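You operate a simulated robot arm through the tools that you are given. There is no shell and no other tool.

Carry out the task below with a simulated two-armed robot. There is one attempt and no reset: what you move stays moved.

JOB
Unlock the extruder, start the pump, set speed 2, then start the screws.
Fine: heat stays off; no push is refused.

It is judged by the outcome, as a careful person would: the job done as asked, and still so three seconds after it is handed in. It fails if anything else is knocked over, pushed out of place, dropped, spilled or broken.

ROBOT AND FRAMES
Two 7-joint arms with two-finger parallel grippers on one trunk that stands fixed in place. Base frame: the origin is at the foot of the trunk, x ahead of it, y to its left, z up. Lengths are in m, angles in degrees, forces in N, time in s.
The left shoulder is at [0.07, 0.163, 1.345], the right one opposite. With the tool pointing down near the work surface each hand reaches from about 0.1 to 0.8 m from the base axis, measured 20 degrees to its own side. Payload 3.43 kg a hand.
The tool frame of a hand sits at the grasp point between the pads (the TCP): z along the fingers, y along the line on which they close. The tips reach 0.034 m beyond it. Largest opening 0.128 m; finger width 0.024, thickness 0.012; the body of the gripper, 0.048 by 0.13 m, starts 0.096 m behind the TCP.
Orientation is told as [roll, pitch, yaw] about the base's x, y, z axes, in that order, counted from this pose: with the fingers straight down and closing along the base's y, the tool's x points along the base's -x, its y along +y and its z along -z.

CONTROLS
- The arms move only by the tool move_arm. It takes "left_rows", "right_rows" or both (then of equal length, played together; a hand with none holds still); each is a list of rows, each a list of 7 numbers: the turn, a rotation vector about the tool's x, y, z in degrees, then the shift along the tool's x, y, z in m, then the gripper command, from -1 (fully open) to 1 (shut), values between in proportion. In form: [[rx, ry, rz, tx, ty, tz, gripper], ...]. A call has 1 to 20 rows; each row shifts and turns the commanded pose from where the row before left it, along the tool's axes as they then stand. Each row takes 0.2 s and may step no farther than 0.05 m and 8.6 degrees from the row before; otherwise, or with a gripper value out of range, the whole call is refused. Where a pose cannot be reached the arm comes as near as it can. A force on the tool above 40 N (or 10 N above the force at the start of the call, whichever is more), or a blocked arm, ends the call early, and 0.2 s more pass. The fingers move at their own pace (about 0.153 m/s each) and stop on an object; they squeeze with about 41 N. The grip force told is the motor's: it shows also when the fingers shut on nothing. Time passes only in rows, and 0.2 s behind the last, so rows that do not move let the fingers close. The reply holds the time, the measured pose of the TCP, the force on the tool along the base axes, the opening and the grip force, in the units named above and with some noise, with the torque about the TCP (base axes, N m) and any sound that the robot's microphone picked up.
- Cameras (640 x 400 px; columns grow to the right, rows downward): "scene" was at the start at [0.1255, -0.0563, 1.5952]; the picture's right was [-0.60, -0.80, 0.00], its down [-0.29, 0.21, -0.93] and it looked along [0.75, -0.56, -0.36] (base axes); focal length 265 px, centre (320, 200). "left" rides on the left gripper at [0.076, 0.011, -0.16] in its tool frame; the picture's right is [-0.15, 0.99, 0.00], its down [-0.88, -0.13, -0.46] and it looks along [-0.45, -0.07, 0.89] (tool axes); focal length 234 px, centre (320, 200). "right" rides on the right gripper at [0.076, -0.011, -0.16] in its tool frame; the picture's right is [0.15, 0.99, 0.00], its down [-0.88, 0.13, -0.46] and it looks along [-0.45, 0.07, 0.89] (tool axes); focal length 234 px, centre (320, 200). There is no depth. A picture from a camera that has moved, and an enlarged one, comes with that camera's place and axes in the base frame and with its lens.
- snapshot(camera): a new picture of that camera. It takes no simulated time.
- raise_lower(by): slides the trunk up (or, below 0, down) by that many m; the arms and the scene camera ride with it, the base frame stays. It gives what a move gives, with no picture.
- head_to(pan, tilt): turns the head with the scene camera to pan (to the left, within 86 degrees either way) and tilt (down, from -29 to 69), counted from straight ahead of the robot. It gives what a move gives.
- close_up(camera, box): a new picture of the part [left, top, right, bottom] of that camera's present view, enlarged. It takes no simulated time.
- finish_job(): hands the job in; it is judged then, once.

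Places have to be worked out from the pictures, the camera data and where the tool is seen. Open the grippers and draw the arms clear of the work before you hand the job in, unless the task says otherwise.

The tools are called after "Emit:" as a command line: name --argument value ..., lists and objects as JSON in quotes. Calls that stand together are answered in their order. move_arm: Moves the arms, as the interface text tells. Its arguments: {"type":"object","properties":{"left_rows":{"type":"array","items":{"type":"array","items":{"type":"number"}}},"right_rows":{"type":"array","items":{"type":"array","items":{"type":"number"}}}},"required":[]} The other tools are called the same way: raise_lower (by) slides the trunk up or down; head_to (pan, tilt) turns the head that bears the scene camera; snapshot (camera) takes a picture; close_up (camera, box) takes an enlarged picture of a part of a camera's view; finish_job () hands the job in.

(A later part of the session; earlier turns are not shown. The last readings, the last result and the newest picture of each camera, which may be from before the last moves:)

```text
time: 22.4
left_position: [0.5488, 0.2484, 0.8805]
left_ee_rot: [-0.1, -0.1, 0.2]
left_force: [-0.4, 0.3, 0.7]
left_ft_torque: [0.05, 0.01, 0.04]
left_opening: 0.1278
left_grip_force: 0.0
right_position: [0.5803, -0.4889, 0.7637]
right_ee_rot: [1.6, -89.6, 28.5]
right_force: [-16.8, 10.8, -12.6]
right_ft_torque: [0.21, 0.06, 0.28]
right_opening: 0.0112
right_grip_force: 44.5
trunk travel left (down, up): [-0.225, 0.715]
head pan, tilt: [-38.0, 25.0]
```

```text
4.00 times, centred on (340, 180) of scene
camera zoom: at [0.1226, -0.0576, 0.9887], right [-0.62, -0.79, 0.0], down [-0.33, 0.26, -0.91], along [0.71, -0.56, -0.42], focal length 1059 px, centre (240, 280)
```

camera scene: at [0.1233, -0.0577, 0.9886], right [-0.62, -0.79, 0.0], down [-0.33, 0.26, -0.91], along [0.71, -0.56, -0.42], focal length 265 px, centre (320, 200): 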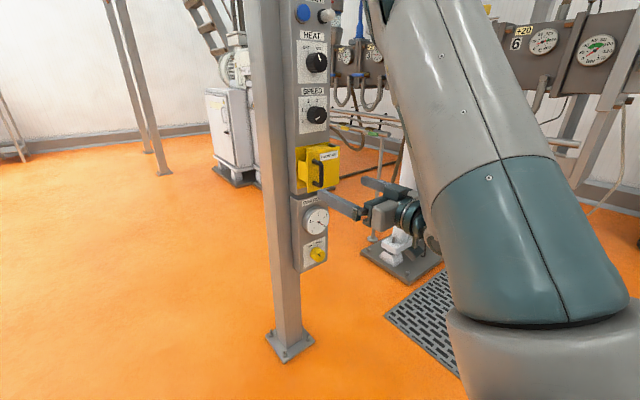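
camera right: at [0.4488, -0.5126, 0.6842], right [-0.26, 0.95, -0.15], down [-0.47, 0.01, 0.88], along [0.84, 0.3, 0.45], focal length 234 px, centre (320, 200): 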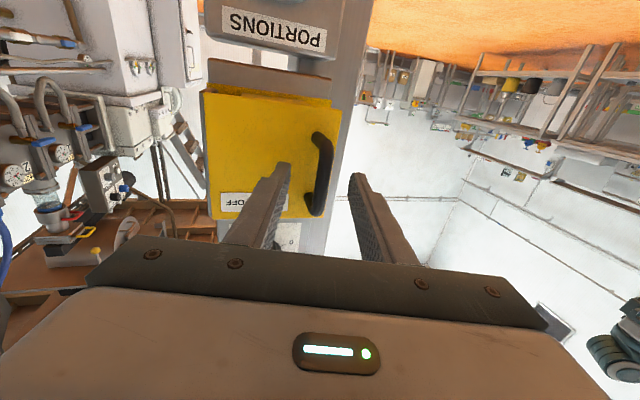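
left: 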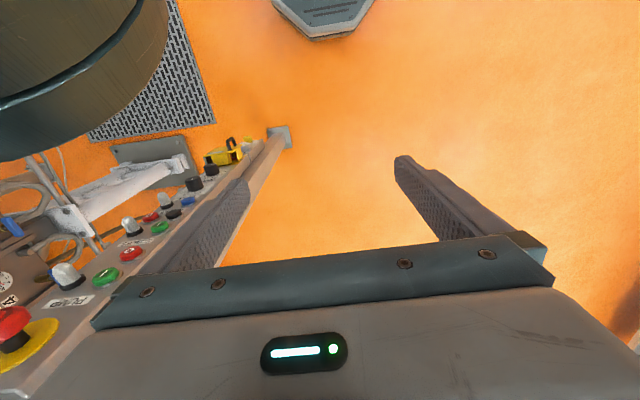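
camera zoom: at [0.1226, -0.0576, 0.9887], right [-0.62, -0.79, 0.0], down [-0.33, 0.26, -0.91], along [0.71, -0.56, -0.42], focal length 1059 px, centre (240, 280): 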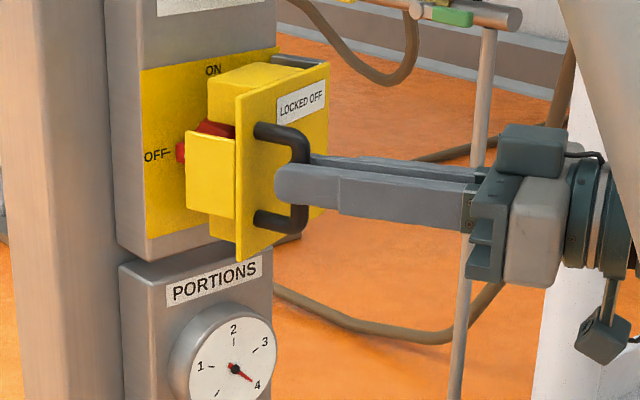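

The door swings freely and a red isolator handle at OFF is appearing; I continue the arc.

Emit:
move_arm --right_rows '[[-5, 0, 0, 0, -0.0064, -0.0102, 1], [-5, 0, 0, 0, -0.0064, -0.0102, 1], [-5, 0, 0, 0, -0.0064, -0.0102, 1], [-5, 0, 0, 0, -0.0064, -0.0102, 1], [-5, 0, 0, 0, -0.0064, -0.0102, 1], [-5, 0, 0, 0, -0.0064, -0.0102, 1]]'

Emit:
close_up --camera "scene" --box '[280, 130, 440, 230]'

Emit:
snapshot --camera "scene"

```text
time: 23.6
left_position: [0.5528, 0.2479, 0.8784]
left_ee_rot: [0.0, 0.2, 0.0]
left_force: [0.2, 0.7, 0.2]
left_ft_torque: [0.01, 0.02, 0.0]
left_opening: 0.1278
left_grip_force: 0.2
right_position: [0.5664, -0.5425, 0.764]
right_ee_rot: [-59.5, -89.6, 112.5]
right_force: [35.3, -6.5, 0.1]
right_ft_torque: [0.57, 0.14, -0.77]
right_opening: 0.0113
right_grip_force: 44.6
trunk travel left (down, up): [-0.225, 0.715]
head pan, tilt: [-38.0, 25.0]
stopped in row 5 (right hand): the force on the tool passed its limit at 44 N (the readings are from after the stop); the commanded pose is now the measured one
```

```text
4.00 times, centred on (360, 180) of scene
camera zoom: at [0.1265, -0.0583, 0.9882], right [-0.61, -0.79, 0.0], down [-0.34, 0.26, -0.9], along [0.71, -0.56, -0.43], focal length 1059 px, centre (160, 280)
```

zoom: 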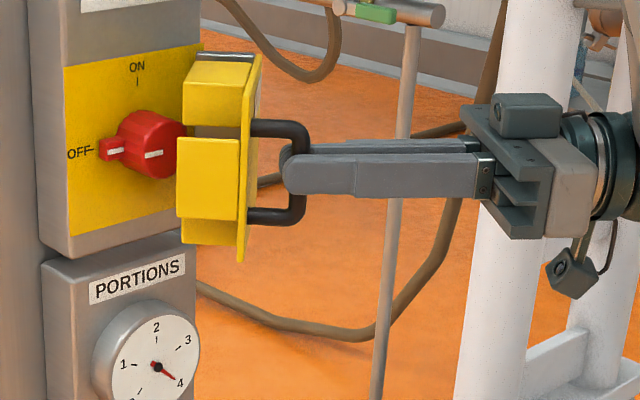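

```text
taken
camera scene: at [0.1265, -0.0583, 0.9882], right [-0.61, -0.79, 0.0], down [-0.34, 0.26, -0.9], along [0.71, -0.56, -0.43], focal length 265 px, centre (320, 200)
```

scene: 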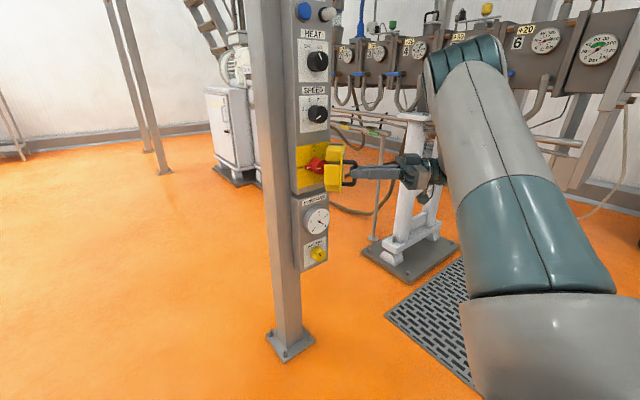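

The door is about 40° open and I was pulling slightly outward (35 N along x), so its radius is a bit smaller than assumed. I ease the pull and continue with a corrected arc.

Emit:
move_arm --right_rows '[[0, 0, 0, 0, -0.0032, 0.0024, 1], [-5, 0, 0, 0, -0.0063, -0.0088, 1], [-5, 0, 0, 0, -0.0063, -0.0088, 1], [-5, 0, 0, 0, -0.0063, -0.0088, 1]]'

Emit:
close_up --camera "scene" --box '[280, 130, 440, 230]'

```text
time: 24.6
left_position: [0.55, 0.2489, 0.8789]
left_ee_rot: [0.0, 0.2, 0.0]
left_force: [0.1, 0.2, -1.2]
left_ft_torque: [0.02, 0.02, -0.02]
left_opening: 0.1279
left_grip_force: 0.0
right_position: [0.5694, -0.572, 0.7642]
right_ee_rot: [-27.8, -89.7, 95.8]
right_force: [19.2, 0.2, -3.2]
right_ft_torque: [1.27, -0.14, -0.47]
right_opening: 0.0111
right_grip_force: 45.3
trunk travel left (down, up): [-0.225, 0.715]
head pan, tilt: [-38.0, 25.0]
```

```text
4.00 times, centred on (360, 180) of scene
camera zoom: at [0.1251, -0.0578, 0.9884], right [-0.61, -0.79, 0.0], down [-0.34, 0.26, -0.91], along [0.71, -0.56, -0.42], focal length 1059 px, centre (160, 280)
```

zoom: 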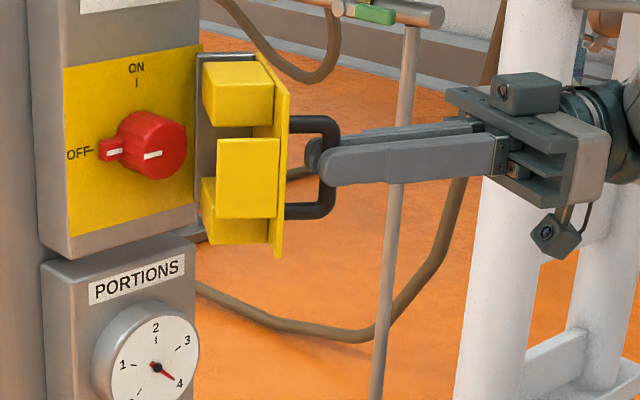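

About 57° open now. I continue three more rows on the arc.

Emit:
move_arm --right_rows '[[-5, 0, 0, 0, -0.0064, -0.0078, 1], [-5, 0, 0, 0, -0.0062, -0.0088, 1], [-5, 0, 0, 0, -0.0062, -0.0088, 1]]'

Emit:
snapshot --camera "scene"

```text
time: 24.9
left_position: [0.5509, 0.2481, 0.8777]
left_ee_rot: [-0.1, 0.1, 0.0]
left_force: [-0.5, 0.5, 0.0]
left_ft_torque: [0.05, 0.0, 0.01]
left_opening: 0.1279
left_grip_force: 0.0
right_position: [0.5691, -0.5667, 0.7651]
right_ee_rot: [-20.7, -89.2, 88.8]
right_force: [23.5, -0.2, -4.4]
right_ft_torque: [-0.91, 0.91, -0.53]
right_opening: 0.0114
right_grip_force: 44.2
right hand out of reach, approached as far as the arm can: row 1
trunk travel left (down, up): [-0.225, 0.715]
head pan, tilt: [-38.0, 25.0]
stopped in row 1 (right hand): the force on the tool passed its limit at 57 N (the readings are from after the stop); the commanded pose is now the measured one
```

```text
taken
camera scene: at [0.1255, -0.0581, 0.9882], right [-0.62, -0.79, 0.0], down [-0.34, 0.26, -0.91], along [0.71, -0.56, -0.42], focal length 265 px, centre (320, 200)
```

scene: 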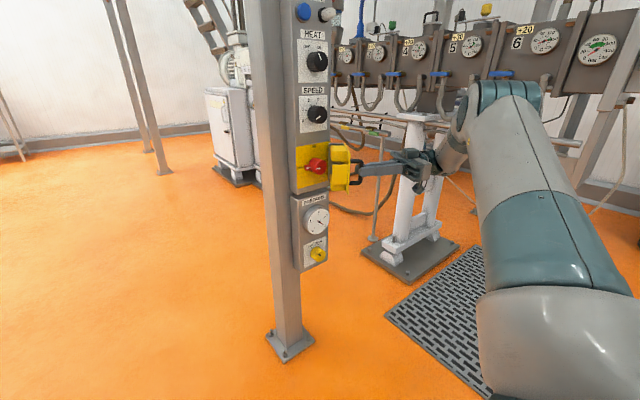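

The wrist limit is reached with the door about 55° open. I release the bar and back straight off along the fingers.

Emit:
move_arm --right_rows '[[0, 0, 0, 0, 0, 0, 0.2], [0, 0, 0, 0, 0, 0, 0.2], [0, 0, 0, 0, 0, -0.02, 0.2], [0, 0, 0, 0, 0, -0.025, 0.2], [0, 0, 0, 0, 0, -0.025, 0.2]]'

Emit:
close_up --camera "scene" --box '[280, 130, 440, 230]'

```text
time: 26.1
left_position: [0.5488, 0.2483, 0.8806]
left_ee_rot: [0.0, 0.0, -0.1]
left_force: [0.7, 0.0, 0.0]
left_ft_torque: [-0.01, 0.0, 0.0]
left_opening: 0.1281
left_grip_force: 0.0
right_position: [0.5193, -0.6091, 0.7714]
right_ee_rot: [-35.6, -89.2, 103.9]
right_force: [0.5, -0.5, -1.5]
right_ft_torque: [0.02, 0.02, 0.0]
right_opening: 0.0509
right_grip_force: 0.0
right hand out of reach, approached as far as the arm can: row 3, 4, 5
trunk travel left (down, up): [-0.225, 0.715]
head pan, tilt: [-38.0, 25.0]
```

```text
4.00 times, centred on (360, 180) of scene
camera zoom: at [0.123, -0.0578, 0.9887], right [-0.62, -0.79, 0.0], down [-0.33, 0.26, -0.91], along [0.71, -0.56, -0.42], focal length 1059 px, centre (160, 280)
```

zoom: 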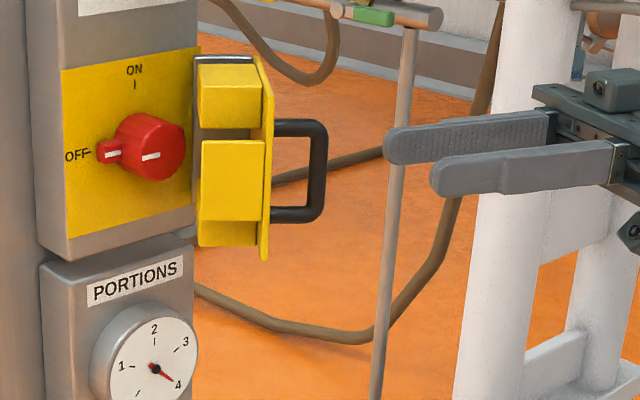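

The door stays where it was left and the red isolator shows OFF at left, ON at top. I back away, straighten the hand, shut the fingers and go round to the left side of the door.

Emit:
move_arm --right_rows '[[0, 0, 0, 0, 0.0325, -0.013, 0.5], [0, 0, 0, 0, 0.0325, -0.013, 1], [8, 0, 0, 0, 0, 0, 1], [8, 0, 0, 0, 0, 0, 1], [8, 0, 0, 0, 0, 0, 1], [8, 0, 0, 0, 0, 0, 1], [8, 0, 0, 0, 0, 0, 1], [8, 0, 0, 0, 0, 0, 1], [0, 0, 0, 0, 0.035, 0.0128, 1], [0, 0, 0, 0, 0.035, 0.0128, 1], [0, 0, 0, 0, 0.035, 0.0128, 1], [0, 0, 0, 0, 0.035, 0.0128, 1]]'

Emit:
close_up --camera "scene" --box '[280, 130, 440, 230]'

Emit:
snapshot --camera "right"

```text
time: 28.7
left_position: [0.5493, 0.2493, 0.8801]
left_ee_rot: [-0.1, 0.0, 0.1]
left_force: [0.1, 1.5, -0.6]
left_ft_torque: [-0.01, 0.0, 0.02]
left_opening: 0.128
left_grip_force: 0.0
right_position: [0.4503, -0.4593, 0.7684]
right_ee_rot: [-85.2, -89.3, 105.7]
right_force: [-0.2, -0.2, -0.5]
right_ft_torque: [-0.04, -0.04, -0.04]
right_opening: 0.0
right_grip_force: 33.2
trunk travel left (down, up): [-0.225, 0.715]
head pan, tilt: [-38.0, 25.0]
```

```text
4.00 times, centred on (360, 180) of scene
camera zoom: at [0.1233, -0.0571, 0.9887], right [-0.62, -0.79, 0.0], down [-0.33, 0.26, -0.91], along [0.71, -0.56, -0.42], focal length 1059 px, centre (160, 280)
```

zoom: 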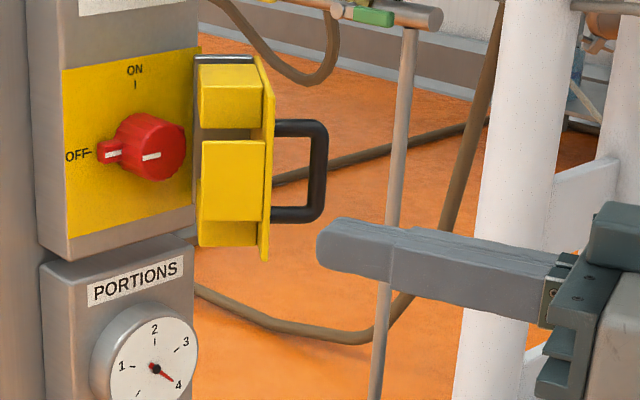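

```text
taken
camera right: at [0.3033, -0.5269, 0.6926], right [-0.35, 0.92, -0.16], down [-0.48, -0.03, 0.88], along [0.81, 0.38, 0.45], focal length 234 px, centre (320, 200)
```

right: 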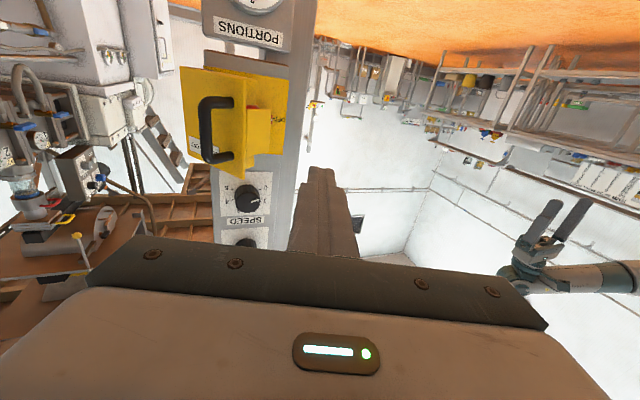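

Next I advance to just left of the door's flange (tip at about x 0.60, short of the red handle).

Emit:
move_arm --right_rows '[[0, 0, 0, 0, -0.007, 0.038, 1], [0, 0, 0, 0, -0.007, 0.038, 1], [0, 0, 0, 0, -0.007, 0.038, 1]]'

Emit:
close_up --camera "scene" --box '[280, 130, 440, 230]'

Emit:
snapshot --camera "right"

```text
time: 29.5
left_position: [0.551, 0.2491, 0.8794]
left_ee_rot: [0.0, -0.1, -0.1]
left_force: [-0.2, -0.3, 0.0]
left_ft_torque: [-0.03, 0.0, -0.01]
left_opening: 0.1279
left_grip_force: 0.0
right_position: [0.5646, -0.4416, 0.7704]
right_ee_rot: [-85.2, -89.4, 105.7]
right_force: [0.3, -0.4, -0.2]
right_ft_torque: [-0.02, 0.02, 0.01]
right_opening: 0.0
right_grip_force: 32.8
trunk travel left (down, up): [-0.225, 0.715]
head pan, tilt: [-38.0, 25.0]
```

```text
4.00 times, centred on (360, 180) of scene
camera zoom: at [0.1235, -0.0573, 0.9886], right [-0.62, -0.79, 0.0], down [-0.33, 0.26, -0.91], along [0.71, -0.56, -0.42], focal length 1059 px, centre (160, 280)
```

zoom: 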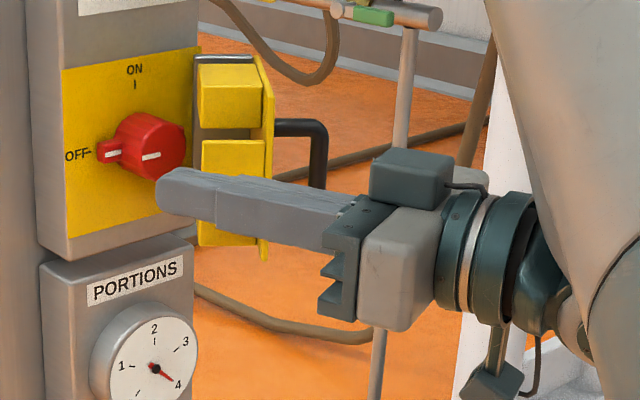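

```text
taken
camera right: at [0.4179, -0.5084, 0.6933], right [-0.34, 0.93, -0.16], down [-0.48, -0.03, 0.88], along [0.81, 0.38, 0.45], focal length 234 px, centre (320, 200)
```

right: 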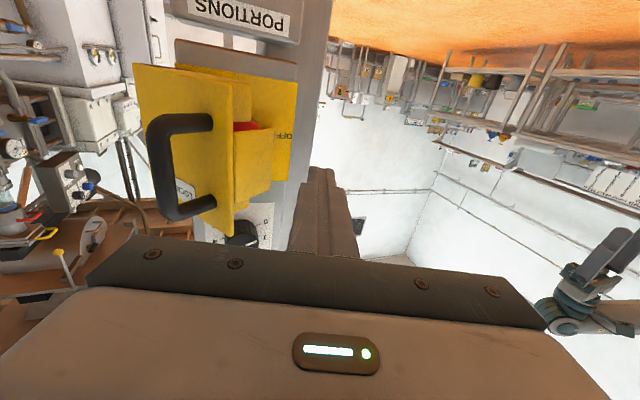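

The closed fingers stand left of the door flange. I push toward -y to open the door further.

Emit:
move_arm --right_rows '[[0, 0, 0, 0, -0.026, -0.0096, 1], [0, 0, 0, 0, -0.026, -0.0096, 1], [0, 0, 0, 0, -0.026, -0.0096, 1], [0, 0, 0, 0, -0.026, -0.0096, 1], [0, 0, 0, 0, -0.026, -0.0096, 1]]'

Emit:
close_up --camera "scene" --box '[280, 130, 440, 230]'

Emit:
snapshot --camera "right"

```text
time: 30.1
left_position: [0.5478, 0.2484, 0.8808]
left_ee_rot: [-0.1, -0.1, -0.1]
left_force: [0.5, 0.1, -0.8]
left_ft_torque: [0.0, 0.01, 0.02]
left_opening: 0.1278
left_grip_force: 0.1
right_position: [0.5609, -0.4886, 0.771]
right_ee_rot: [-38.5, -89.8, 59.9]
right_force: [-14.0, 8.8, 2.7]
right_ft_torque: [0.06, -0.17, 0.35]
right_opening: 0.0
right_grip_force: 33.3
trunk travel left (down, up): [-0.225, 0.715]
head pan, tilt: [-38.0, 25.0]
stopped in row 3 (right hand): the force on the tool passed its limit at 58 N (the readings are from after the stop); the commanded pose is now the measured one
```

```text
4.00 times, centred on (360, 180) of scene
camera zoom: at [0.1219, -0.0567, 0.989], right [-0.62, -0.79, 0.0], down [-0.33, 0.26, -0.91], along [0.71, -0.56, -0.42], focal length 1059 px, centre (160, 280)
```

zoom: 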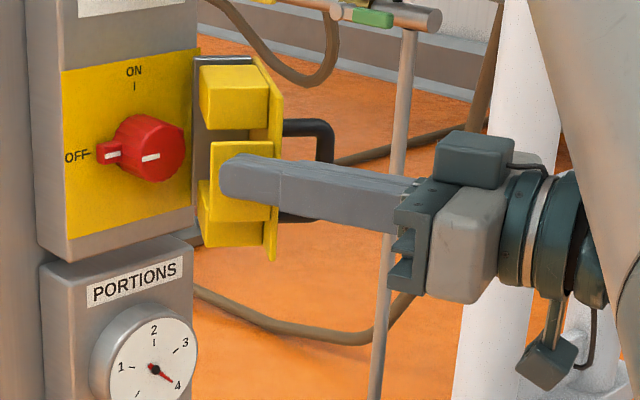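

```text
taken
camera right: at [0.4149, -0.5575, 0.6946], right [-0.36, 0.92, -0.15], down [-0.47, -0.04, 0.88], along [0.81, 0.39, 0.45], focal length 234 px, centre (320, 200)
```

right: 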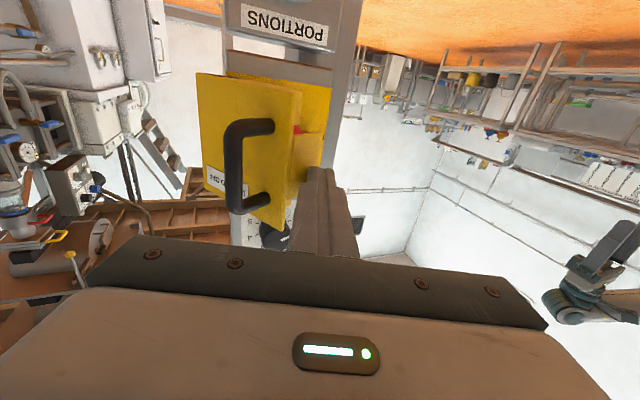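

Pushing on the outer flange face has almost no lever arm. I need to get the fingertips behind the flange edge: back off left, go 3.5 cm deeper, then press slowly toward -y.

Emit:
move_arm --right_rows '[[0, 0, 0, 0, 0.02, 0.007, 1], [0, 0, 0, 0, 0.02, 0.007, 1], [0, 0, 0, 0, -0.007, 0.02, 1], [0, 0, 0, 0, -0.007, 0.02, 1]]'

Emit:
close_up --camera "scene" --box '[280, 130, 440, 230]'

Emit:
snapshot --camera "right"

```text
time: 31.1
left_position: [0.5487, 0.2494, 0.8797]
left_ee_rot: [-0.1, 0.0, 0.0]
left_force: [-0.5, 0.3, -0.1]
left_ft_torque: [-0.03, 0.01, -0.01]
left_opening: 0.128
left_grip_force: 0.1
right_position: [0.6031, -0.4451, 0.7682]
right_ee_rot: [-20.4, -89.7, 41.4]
right_force: [0.7, -0.7, -0.7]
right_ft_torque: [0.0, -0.03, -0.01]
right_opening: 0.0
right_grip_force: 33.0
trunk travel left (down, up): [-0.225, 0.715]
head pan, tilt: [-38.0, 25.0]
```

```text
4.00 times, centred on (360, 180) of scene
camera zoom: at [0.1234, -0.0575, 0.9886], right [-0.62, -0.79, 0.0], down [-0.33, 0.26, -0.91], along [0.71, -0.56, -0.42], focal length 1059 px, centre (160, 280)
```

zoom: 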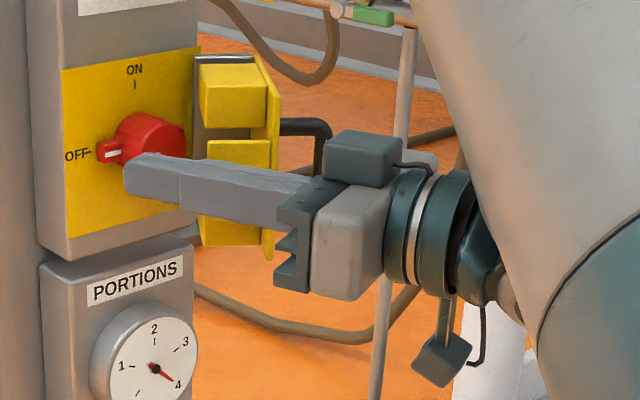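

```text
taken
camera right: at [0.4571, -0.5146, 0.6923], right [-0.36, 0.92, -0.15], down [-0.47, -0.04, 0.88], along [0.81, 0.38, 0.45], focal length 234 px, centre (320, 200)
```

right: 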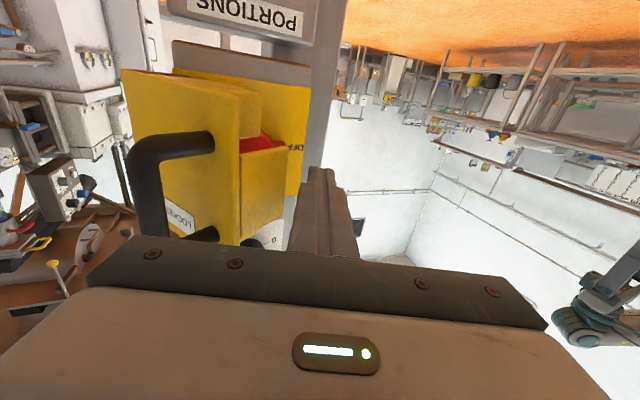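

The tip is now deeper than the flange edge and clear of the red handle. I push slowly toward -y.

Emit:
move_arm --right_rows '[[0, 0, 0, 0, -0.0101, -0.0071, 1], [0, 0, 0, 0, -0.0101, -0.0071, 1], [0, 0, 0, 0, -0.0101, -0.0071, 1], [0, 0, 0, 0, -0.0112, -0.0043, 1], [0, 0, 0, 0, -0.0112, -0.0043, 1], [0, 0, 0, 0, -0.0112, -0.0043, 1]]'

Emit:
close_up --camera "scene" --box '[280, 130, 440, 230]'

Emit:
snapshot --camera "right"

```text
time: 31.9
left_position: [0.547, 0.2495, 0.8805]
left_ee_rot: [-0.2, -0.3, 0.1]
left_force: [-0.3, -0.1, -0.5]
left_ft_torque: [-0.02, -0.01, -0.01]
left_opening: 0.128
left_grip_force: 0.0
right_position: [0.5935, -0.474, 0.7689]
right_ee_rot: [31.9, -89.4, -10.1]
right_force: [-18.1, 13.4, 2.8]
right_ft_torque: [-0.15, -0.22, -0.04]
right_opening: 0.0
right_grip_force: 33.0
trunk travel left (down, up): [-0.225, 0.715]
head pan, tilt: [-38.0, 25.0]
stopped in row 3 (right hand): the force on the tool passed its limit at 48 N (the readings are from after the stop); the commanded pose is now the measured one
```

```text
4.00 times, centred on (360, 180) of scene
camera zoom: at [0.1211, -0.0561, 0.9891], right [-0.62, -0.79, 0.0], down [-0.33, 0.26, -0.91], along [0.71, -0.56, -0.42], focal length 1059 px, centre (160, 280)
```

zoom: 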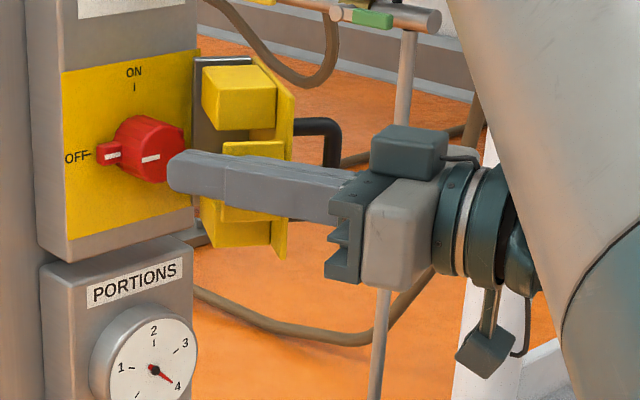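

```text
taken
camera right: at [0.4463, -0.5423, 0.6941], right [-0.37, 0.92, -0.14], down [-0.46, -0.05, 0.89], along [0.81, 0.39, 0.44], focal length 234 px, centre (320, 200)
```

right: 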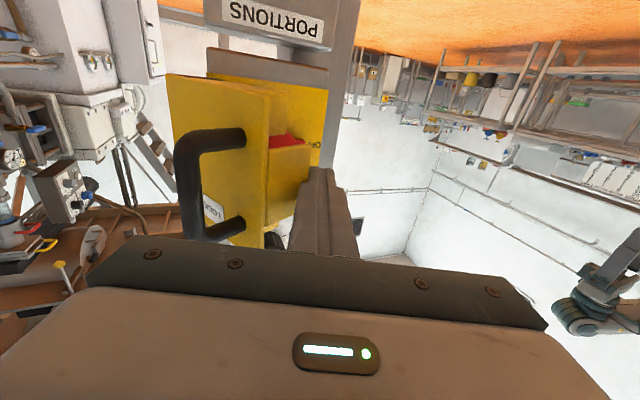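

The fingers are now on the flange edge, but the edge has to slide along them. I'll follow the edge's own arc, slowly.

Emit:
move_arm --right_rows '[[0, 0, 0, 0, -0.0032, -0.0042, 1], [0, 0, 0, 0, -0.0032, -0.0042, 1], [0, 0, 0, 0, -0.0035, -0.0039, 1], [0, 0, 0, 0, -0.0035, -0.0039, 1], [0, 0, 0, 0, -0.0038, -0.0036, 1], [0, 0, 0, 0, -0.0038, -0.0036, 1], [0, 0, 0, 0, -0.0042, -0.0032, 1], [0, 0, 0, 0, -0.0042, -0.0032, 1]]'

Emit:
close_up --camera "scene" --box '[280, 130, 440, 230]'

Emit:
snapshot --camera "right"

```text
time: 33.7
left_position: [0.5495, 0.2492, 0.8799]
left_ee_rot: [0.0, 0.0, 0.0]
left_force: [0.2, 0.2, 0.6]
left_ft_torque: [-0.01, 0.0, 0.0]
left_opening: 0.1279
left_grip_force: 0.1
right_position: [0.5784, -0.5127, 0.767]
right_ee_rot: [27.2, -89.3, -5.7]
right_force: [0.4, 0.1, 0.0]
right_ft_torque: [-0.03, 0.02, -0.02]
right_opening: 0.0
right_grip_force: 33.2
trunk travel left (down, up): [-0.225, 0.715]
head pan, tilt: [-38.0, 25.0]
```

```text
4.00 times, centred on (360, 180) of scene
camera zoom: at [0.1232, -0.0576, 0.9886], right [-0.62, -0.79, 0.0], down [-0.33, 0.26, -0.91], along [0.71, -0.56, -0.42], focal length 1059 px, centre (160, 280)
```

zoom: 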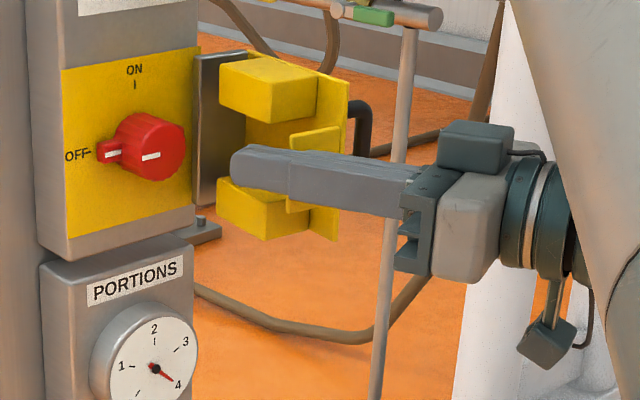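

```text
taken
camera right: at [0.4319, -0.582, 0.6919], right [-0.37, 0.92, -0.14], down [-0.46, -0.05, 0.89], along [0.81, 0.39, 0.44], focal length 234 px, centre (320, 200)
```

right: 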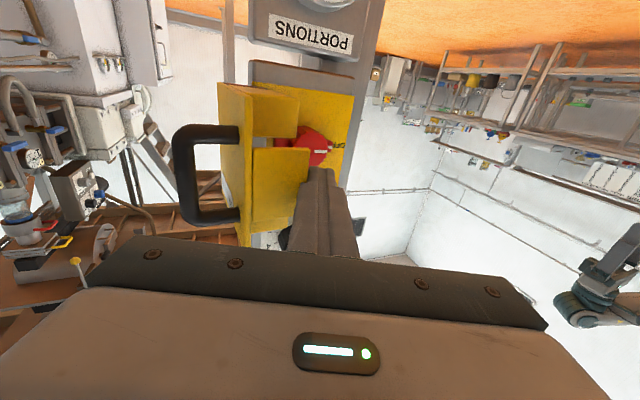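

The door now swings easily, about 80° open with no force. I keep pushing toward -y.

Emit:
move_arm --right_rows '[[0, 0, 0, 0, -0.0074, -0.003, 1], [0, 0, 0, 0, -0.0074, -0.003, 1], [0, 0, 0, 0, -0.0074, -0.003, 1], [0, 0, 0, 0, -0.0074, -0.003, 1], [0, 0, 0, 0, -0.0074, -0.003, 1], [0, 0, 0, 0, -0.0076, -0.0022, 1], [0, 0, 0, 0, -0.0076, -0.0022, 1], [0, 0, 0, 0, -0.0076, -0.0022, 1], [0, 0, 0, 0, -0.0076, -0.0015, 1], [0, 0, 0, 0, -0.0076, -0.0015, 1]]'

Emit:
close_up --camera "scene" --box '[280, 130, 440, 230]'

Emit:
snapshot --camera "right"

```text
time: 35.8
left_position: [0.5479, 0.249, 0.8801]
left_ee_rot: [-0.1, -0.1, 0.0]
left_force: [-0.2, -0.5, 0.3]
left_ft_torque: [0.05, 0.03, -0.01]
left_opening: 0.128
left_grip_force: 0.1
right_position: [0.5791, -0.5765, 0.7664]
right_ee_rot: [39.9, -89.0, -17.3]
right_force: [-13.0, 24.3, -1.6]
right_ft_torque: [-0.27, -0.1, 0.24]
right_opening: 0.0
right_grip_force: 32.8
trunk travel left (down, up): [-0.225, 0.715]
head pan, tilt: [-38.0, 25.0]
stopped in row 10 (right hand): the force on the tool passed its limit at 48 N (the readings are from after the stop); the commanded pose is now the measured one
```

```text
4.00 times, centred on (360, 180) of scene
camera zoom: at [0.1222, -0.0558, 0.989], right [-0.62, -0.79, 0.0], down [-0.33, 0.26, -0.91], along [0.71, -0.56, -0.42], focal length 1059 px, centre (160, 280)
```

zoom: 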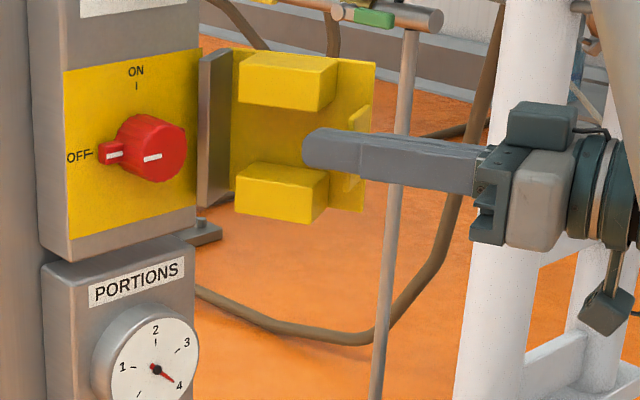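

```text
taken
camera right: at [0.4337, -0.6491, 0.6926], right [-0.38, 0.91, -0.13], down [-0.46, -0.06, 0.89], along [0.8, 0.4, 0.44], focal length 234 px, centre (320, 200)
```

right: 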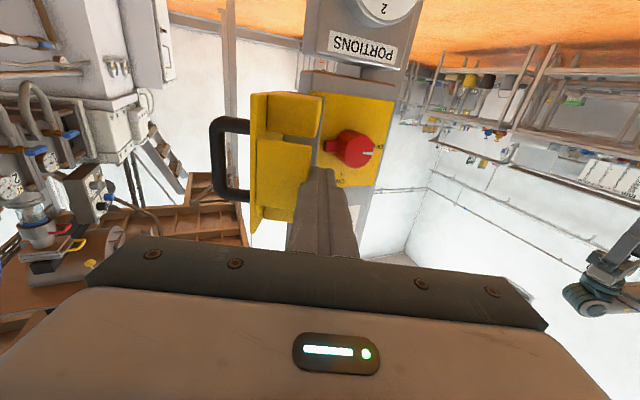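

The door is now about 105° open, well out of the way. I back straight off and look at the isolator handle.

Emit:
move_arm --right_rows '[[0, 0, 0, 0, 0.01, 0.0, 1], [0, 0, 0, 0, 0.015, -0.04, 1], [0, 0, 0, 0, 0.015, -0.04, 1], [0, 0, 0, 0, 0.015, -0.04, 1]]'

Emit:
snapshot --camera "right"

Emit:
close_up --camera "right" --box '[230, 60, 390, 220]'

Emit:
close_up --camera "scene" --box '[285, 130, 365, 200]'

```text
time: 36.8
left_position: [0.5481, 0.2491, 0.8801]
left_ee_rot: [0.0, 0.0, 0.0]
left_force: [-0.6, 1.3, -0.6]
left_ft_torque: [0.0, -0.02, -0.01]
left_opening: 0.128
left_grip_force: 0.0
right_position: [0.4472, -0.5744, 0.7695]
right_ee_rot: [40.6, -88.9, -18.4]
right_force: [0.3, -0.2, -0.1]
right_ft_torque: [0.01, -0.01, 0.0]
right_opening: 0.0002
right_grip_force: 32.6
trunk travel left (down, up): [-0.225, 0.715]
head pan, tilt: [-38.0, 25.0]
```

```text
taken
camera right: at [0.301, -0.646, 0.6962], right [-0.38, 0.92, -0.13], down [-0.46, -0.06, 0.89], along [0.81, 0.4, 0.44], focal length 234 px, centre (320, 200)
```

right: 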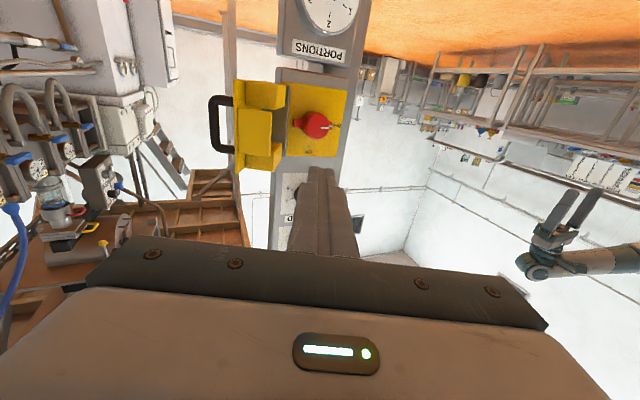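

```text
2.50 times, centred on (310, 140) of right
camera zoom: at [0.301, -0.646, 0.6962], right [-0.38, 0.92, -0.13], down [-0.46, -0.06, 0.89], along [0.81, 0.4, 0.44], focal length 585 px, centre (345, 350)
```

zoom: 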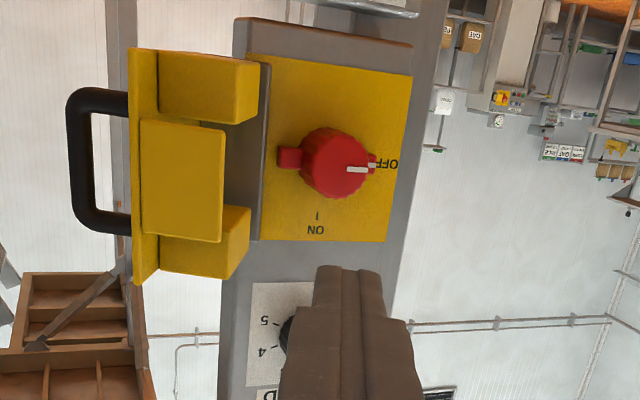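

```text
5.71 times, centred on (325, 165) of scene
camera zoom: at [0.1229, -0.0577, 0.9887], right [-0.62, -0.79, 0.0], down [-0.33, 0.26, -0.91], along [0.71, -0.56, -0.42], focal length 1512 px, centre (291, 400)
```

zoom: 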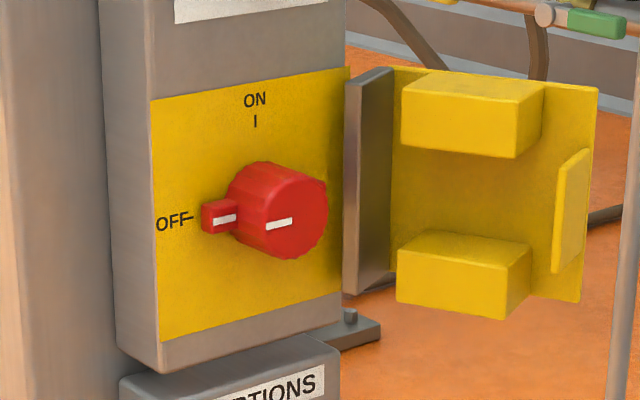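

The isolator is a red round knob (about 45 mm) with a cross-bar, centre about (front x 0.67, y -0.491, z 0.760). I bring the hand in front of it, undo the yaw and roll it -90° so the fingers will close top and bottom.

Emit:
move_arm --right_rows '[[0, 0, 0, 0.005, 0.035, 0.014, 0.5], [0, 0, 0, 0.004, 0.035, 0.014, 0], [7.4, 0, 0, 0, 0.008, 0.003, -0.1], [7.4, 0, 0, 0, 0, 0, -0.1], [7.4, 0, 0, 0, 0, 0, -0.1]]'

Emit:
move_arm --right_rows '[[0, 0, -8.2, 0, 0, 0, -0.1], [0, 0, -8.2, 0, 0, 0, -0.1], [0, 0, -8.2, 0, 0, 0, -0.1], [0, 0, -8.2, 0, 0, 0, -0.1], [0, 0, -8.2, 0, 0, 0, -0.1], [0, 0, -8.2, 0, 0, 0, -0.1], [0, 0, -8.2, 0, 0, 0, -0.1], [0, 0, -8.2, 0, 0, 0, -0.1], [0, 0, -8.2, 0, 0, 0, -0.1], [0, 0, -8.2, 0, 0, 0, -0.1], [0, 0, -8, 0, 0, 0, -0.1]]'

Emit:
snapshot --camera "right"

Emit:
snapshot --camera "scene"

```text
time: 38.0
left_position: [0.5489, 0.2488, 0.8799]
left_ee_rot: [-0.1, 0.1, 0.0]
left_force: [-0.1, -0.4, -0.9]
left_ft_torque: [-0.03, 0.02, -0.01]
left_opening: 0.1277
left_grip_force: 0.0
right_position: [0.4593, -0.5109, 0.76]
right_ee_rot: [16.8, -88.9, -16.9]
right_force: [0.2, -0.1, -0.2]
right_ft_torque: [0.0, 0.0, 0.01]
right_opening: 0.07
right_grip_force: 0.2
right hand out of reach, approached as far as the arm can: row 5
trunk travel left (down, up): [-0.225, 0.715]
head pan, tilt: [-38.0, 25.0]
```

```text
time: 40.4
left_position: [0.5492, 0.249, 0.88]
left_ee_rot: [-0.1, 0.1, 0.0]
left_force: [0.5, 0.4, 0.2]
left_ft_torque: [0.0, 0.04, -0.02]
left_opening: 0.128
left_grip_force: 0.1
right_position: [0.4577, -0.5116, 0.7593]
right_ee_rot: [-89.1, -0.2, 90.0]
right_force: [0.0, 0.4, 0.8]
right_ft_torque: [-0.03, 0.01, 0.03]
right_opening: 0.0702
right_grip_force: 0.0
trunk travel left (down, up): [-0.225, 0.715]
head pan, tilt: [-38.0, 25.0]
```

```text
taken
camera right: at [0.2967, -0.5876, 0.7739], right [-0.02, -0.14, -0.99], down [-0.46, 0.88, -0.12], along [0.89, 0.45, -0.08], focal length 234 px, centre (320, 200)
```

right: 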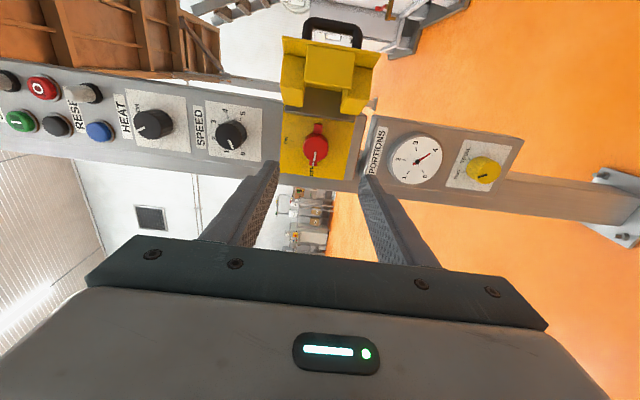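

```text
taken
camera scene: at [0.1232, -0.0576, 0.9887], right [-0.62, -0.79, 0.0], down [-0.33, 0.26, -0.91], along [0.71, -0.56, -0.42], focal length 265 px, centre (320, 200)
```

scene: 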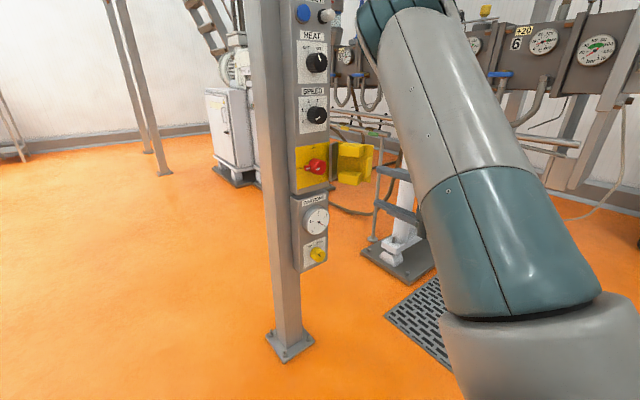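

The camera puts the knob at (0.672, -0.490, 0.760). I advance to it with the fingers above and below.

Emit:
move_arm --right_rows '[[0, 0, 0, -0.007, 0, 0.04, -0.1], [0, 0, 0, -0.007, 0, 0.04, -0.1], [0, 0, 0, -0.007, 0, 0.04, -0.1], [0, 0, 0, 0, 0, 0.02, -0.1]]'

Emit:
snapshot --camera "right"

Emit:
close_up --camera "scene" --box '[285, 120, 405, 210]'

```text
time: 41.4
left_position: [0.5495, 0.2479, 0.8788]
left_ee_rot: [-0.2, -0.1, 0.1]
left_force: [-0.4, 0.6, -0.4]
left_ft_torque: [0.01, -0.02, -0.01]
left_opening: 0.1277
left_grip_force: 0.1
right_position: [0.5977, -0.4891, 0.7589]
right_ee_rot: [-89.0, -0.3, 90.0]
right_force: [-0.4, -0.8, -0.5]
right_ft_torque: [0.0, 0.01, 0.01]
right_opening: 0.0705
right_grip_force: 0.1
trunk travel left (down, up): [-0.225, 0.715]
head pan, tilt: [-38.0, 25.0]
```

```text
taken
camera right: at [0.4374, -0.5651, 0.773], right [-0.02, -0.14, -0.99], down [-0.46, 0.88, -0.12], along [0.89, 0.45, -0.08], focal length 234 px, centre (320, 200)
```

right: 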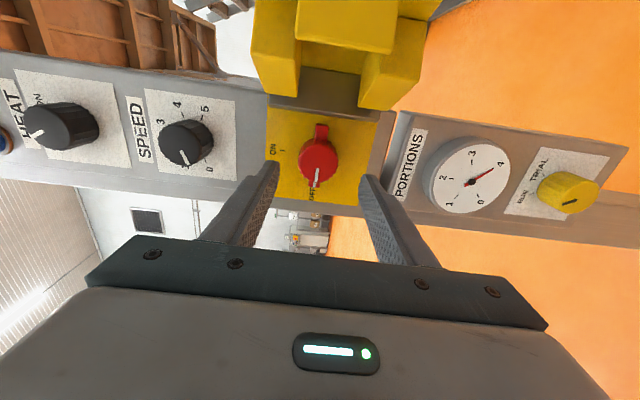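

```text
4.44 times, centred on (345, 165) of scene
camera zoom: at [0.1234, -0.0575, 0.9886], right [-0.62, -0.79, 0.0], down [-0.33, 0.26, -0.91], along [0.71, -0.56, -0.42], focal length 1176 px, centre (209, 356)
```

zoom: 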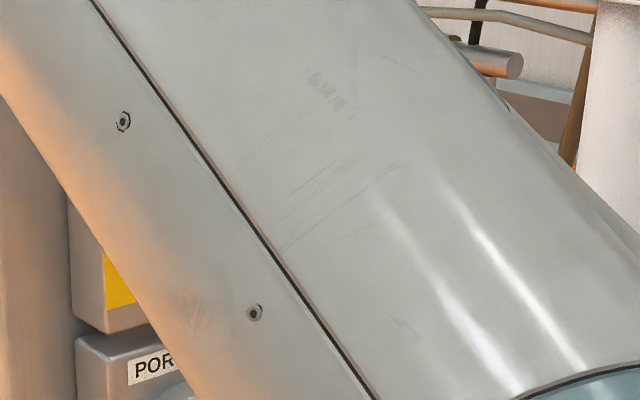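

Centred within 3 mm. I advance 5.2 cm and close on the knob.

Emit:
move_arm --right_rows '[[0, 0, 0, 0.003, 0, 0.018, -0.1], [0, 0, 0, 0, 0, 0.018, -0.1], [0, 0, 0, 0, 0, 0.015, -0.1], [0, 0, 0, 0, 0, 0, 1], [0, 0, 0, 0, 0, 0, 1], [0, 0, 0, 0, 0, 0, 1]]'

Emit:
snapshot --camera "right"

```text
time: 42.8
left_position: [0.5486, 0.2491, 0.8802]
left_ee_rot: [-0.1, 0.1, 0.0]
left_force: [-0.3, 0.1, 0.1]
left_ft_torque: [0.02, -0.01, -0.01]
left_opening: 0.1279
left_grip_force: 0.1
right_position: [0.6509, -0.49, 0.7603]
right_ee_rot: [-89.2, -0.2, 89.9]
right_force: [17.0, -8.3, 21.7]
right_ft_torque: [0.08, -1.29, -0.57]
right_opening: 0.0417
right_grip_force: 45.6
trunk travel left (down, up): [-0.225, 0.715]
head pan, tilt: [-38.0, 25.0]
```

```text
taken
camera right: at [0.4894, -0.567, 0.773], right [-0.01, -0.14, -0.99], down [-0.46, 0.88, -0.12], along [0.89, 0.45, -0.08], focal length 234 px, centre (320, 200)
```

right: 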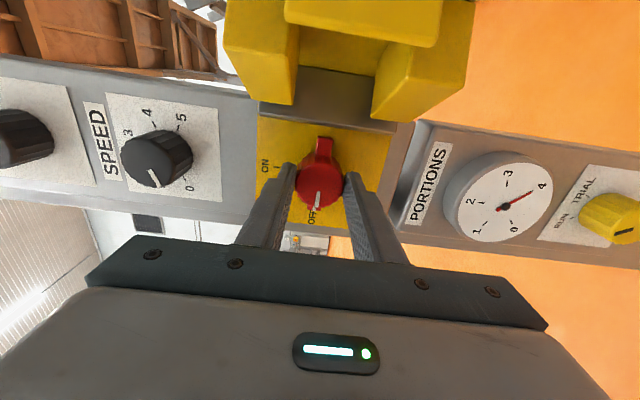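

Gripped at 42 mm. I start turning clockwise (seen from the front), 30° first.

Emit:
move_arm --right_rows '[[0, 0, 0, 0, -0.002, 0, 1], [0, 0, 6, 0, 0, 0, 1], [0, 0, 6, 0, 0, 0, 1], [0, 0, 6, 0, 0, 0, 1], [0, 0, 6, 0, 0, 0, 1], [0, 0, 6, 0, 0, 0, 1]]'

Emit:
snapshot --camera "right"

```text
time: 44.2
left_position: [0.549, 0.2502, 0.8796]
left_ee_rot: [0.0, 0.0, 0.0]
left_force: [-0.9, -0.6, -0.5]
left_ft_torque: [0.02, 0.01, -0.01]
left_opening: 0.1278
left_grip_force: 0.0
right_position: [0.6511, -0.4897, 0.7587]
right_ee_rot: [-88.6, -30.4, 89.5]
right_force: [4.5, 9.5, 5.9]
right_ft_torque: [-0.02, -1.29, 1.04]
right_opening: 0.0417
right_grip_force: 44.6
trunk travel left (down, up): [-0.225, 0.715]
head pan, tilt: [-38.0, 25.0]
```

```text
taken
camera right: at [0.4887, -0.5624, 0.7332], right [-0.02, 0.37, -0.93], down [-0.45, 0.82, 0.34], along [0.89, 0.42, 0.15], focal length 234 px, centre (320, 200)
```

right: 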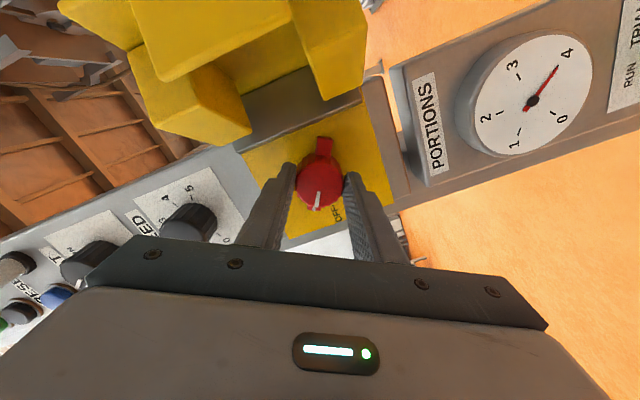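

The knob turns with the hand. I continue for the remaining 60°.

Emit:
move_arm --right_rows '[[0, 0, 6, 0, 0, 0, 1], [0, 0, 6, 0, 0, 0, 1], [0, 0, 6, 0, 0, 0, 1], [0, 0, 6, 0, 0, 0, 1], [0, 0, 6, 0, 0, 0, 1], [0, 0, 6, 0, 0, 0, 1], [0, 0, 6, 0, 0, 0, 1], [0, 0, 6, 0, 0, 0, 1], [0, 0, 6, 0, 0, 0, 1], [0, 0, 6, 0, 0, 0, 1]]'

Emit:
snapshot --camera "right"

```text
time: 45.7
left_position: [0.5496, 0.2491, 0.8787]
left_ee_rot: [-0.2, 0.0, -0.1]
left_force: [0.1, 0.0, -0.1]
left_ft_torque: [-0.03, -0.01, 0.0]
left_opening: 0.1279
left_grip_force: 0.1
right_position: [0.6498, -0.4895, 0.7576]
right_ee_rot: [-86.5, -68.2, 87.4]
right_force: [4.5, 15.0, -0.8]
right_ft_torque: [-0.06, -0.26, 0.37]
right_opening: 0.042
right_grip_force: 45.3
trunk travel left (down, up): [-0.225, 0.715]
head pan, tilt: [-38.0, 25.0]
stopped in row 7 (right hand): the force on the tool passed its limit at 43 N (the readings are from after the stop); the commanded pose is now the measured one
```

```text
taken
camera right: at [0.4879, -0.53, 0.6948], right [-0.02, 0.86, -0.5], down [-0.44, 0.44, 0.78], along [0.9, 0.24, 0.37], focal length 234 px, centre (320, 200)
```

right: 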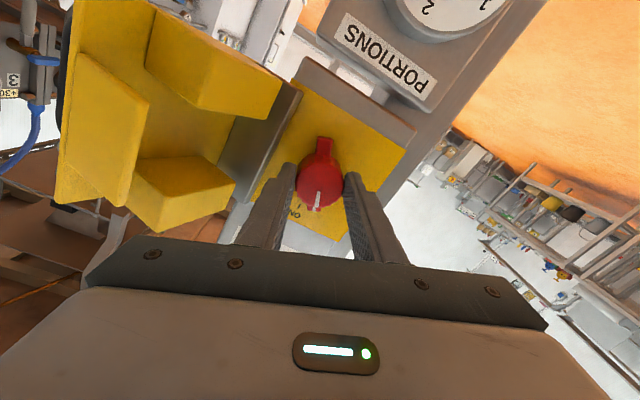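

It reached 68° of 90° before the force limit, with some sideways load. I shift 2 mm to relieve it and continue in smaller steps.

Emit:
move_arm --right_rows '[[0, 0, 0, -0.0008, 0.002, 0, 1], [0, 0, 4, 0, 0, 0, 1], [0, 0, 4, 0, 0, 0, 1], [0, 0, 4, 0, 0, 0, 1]]'

Emit:
snapshot --camera "right"

```text
time: 46.7
left_position: [0.5492, 0.25, 0.8794]
left_ee_rot: [-0.1, 0.0, -0.1]
left_force: [-0.2, 0.0, 1.2]
left_ft_torque: [0.0, -0.01, 0.01]
left_opening: 0.128
left_grip_force: 0.1
right_position: [0.6497, -0.4886, 0.7579]
right_ee_rot: [-82.4, -80.2, 82.8]
right_force: [3.2, 11.7, 0.0]
right_ft_torque: [0.0, -0.46, 0.28]
right_opening: 0.0416
right_grip_force: 44.7
trunk travel left (down, up): [-0.225, 0.715]
head pan, tilt: [-38.0, 25.0]
```

```text
taken
camera right: at [0.4873, -0.5135, 0.688], right [-0.01, 0.95, -0.31], down [-0.44, 0.27, 0.86], along [0.9, 0.15, 0.41], focal length 234 px, centre (320, 200)
```

right: 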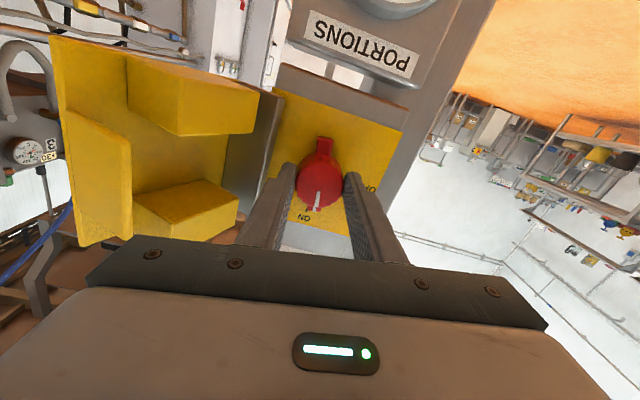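

Now at 80°. I turn the last 10°, plus a bit toward the stop.

Emit:
move_arm --right_rows '[[0, 0, 4, 0, 0.0008, 0, 1], [0, 0, 4, 0, 0, 0, 1], [0, 0, 3, 0, 0, 0, 1]]'

Emit:
snapshot --camera "right"

Emit:
close_up --camera "right" --box '[260, 80, 420, 250]'

```text
time: 47.5
left_position: [0.5492, 0.2492, 0.8798]
left_ee_rot: [-0.1, -0.1, 0.0]
left_force: [-0.8, 0.0, 0.6]
left_ft_torque: [-0.01, -0.02, 0.02]
left_opening: 0.128
left_grip_force: 0.1
right_position: [0.6506, -0.488, 0.7576]
right_ee_rot: [43.2, -88.1, -42.9]
right_force: [3.1, 10.5, 1.1]
right_ft_torque: [-0.61, -0.4, -0.2]
right_opening: 0.0417
right_grip_force: 45.2
trunk travel left (down, up): [-0.225, 0.715]
head pan, tilt: [-38.0, 25.0]
```

```text
taken
camera right: at [0.487, -0.4987, 0.6845], right [-0.01, 0.99, -0.12], down [-0.44, 0.11, 0.89], along [0.9, 0.06, 0.43], focal length 234 px, centre (320, 200)
```

right: 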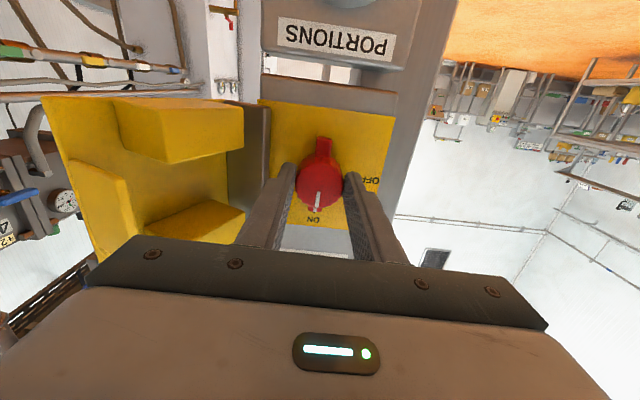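

```text
2.35 times, centred on (340, 165) of right
camera zoom: at [0.487, -0.4987, 0.6845], right [-0.01, 0.99, -0.12], down [-0.44, 0.11, 0.89], along [0.9, 0.06, 0.43], focal length 551 px, centre (273, 282)
```

zoom: 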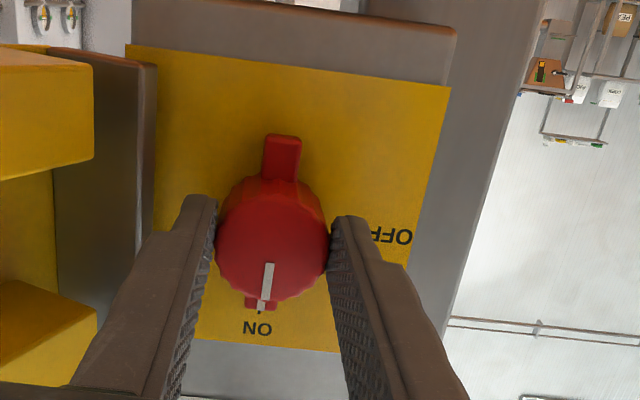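

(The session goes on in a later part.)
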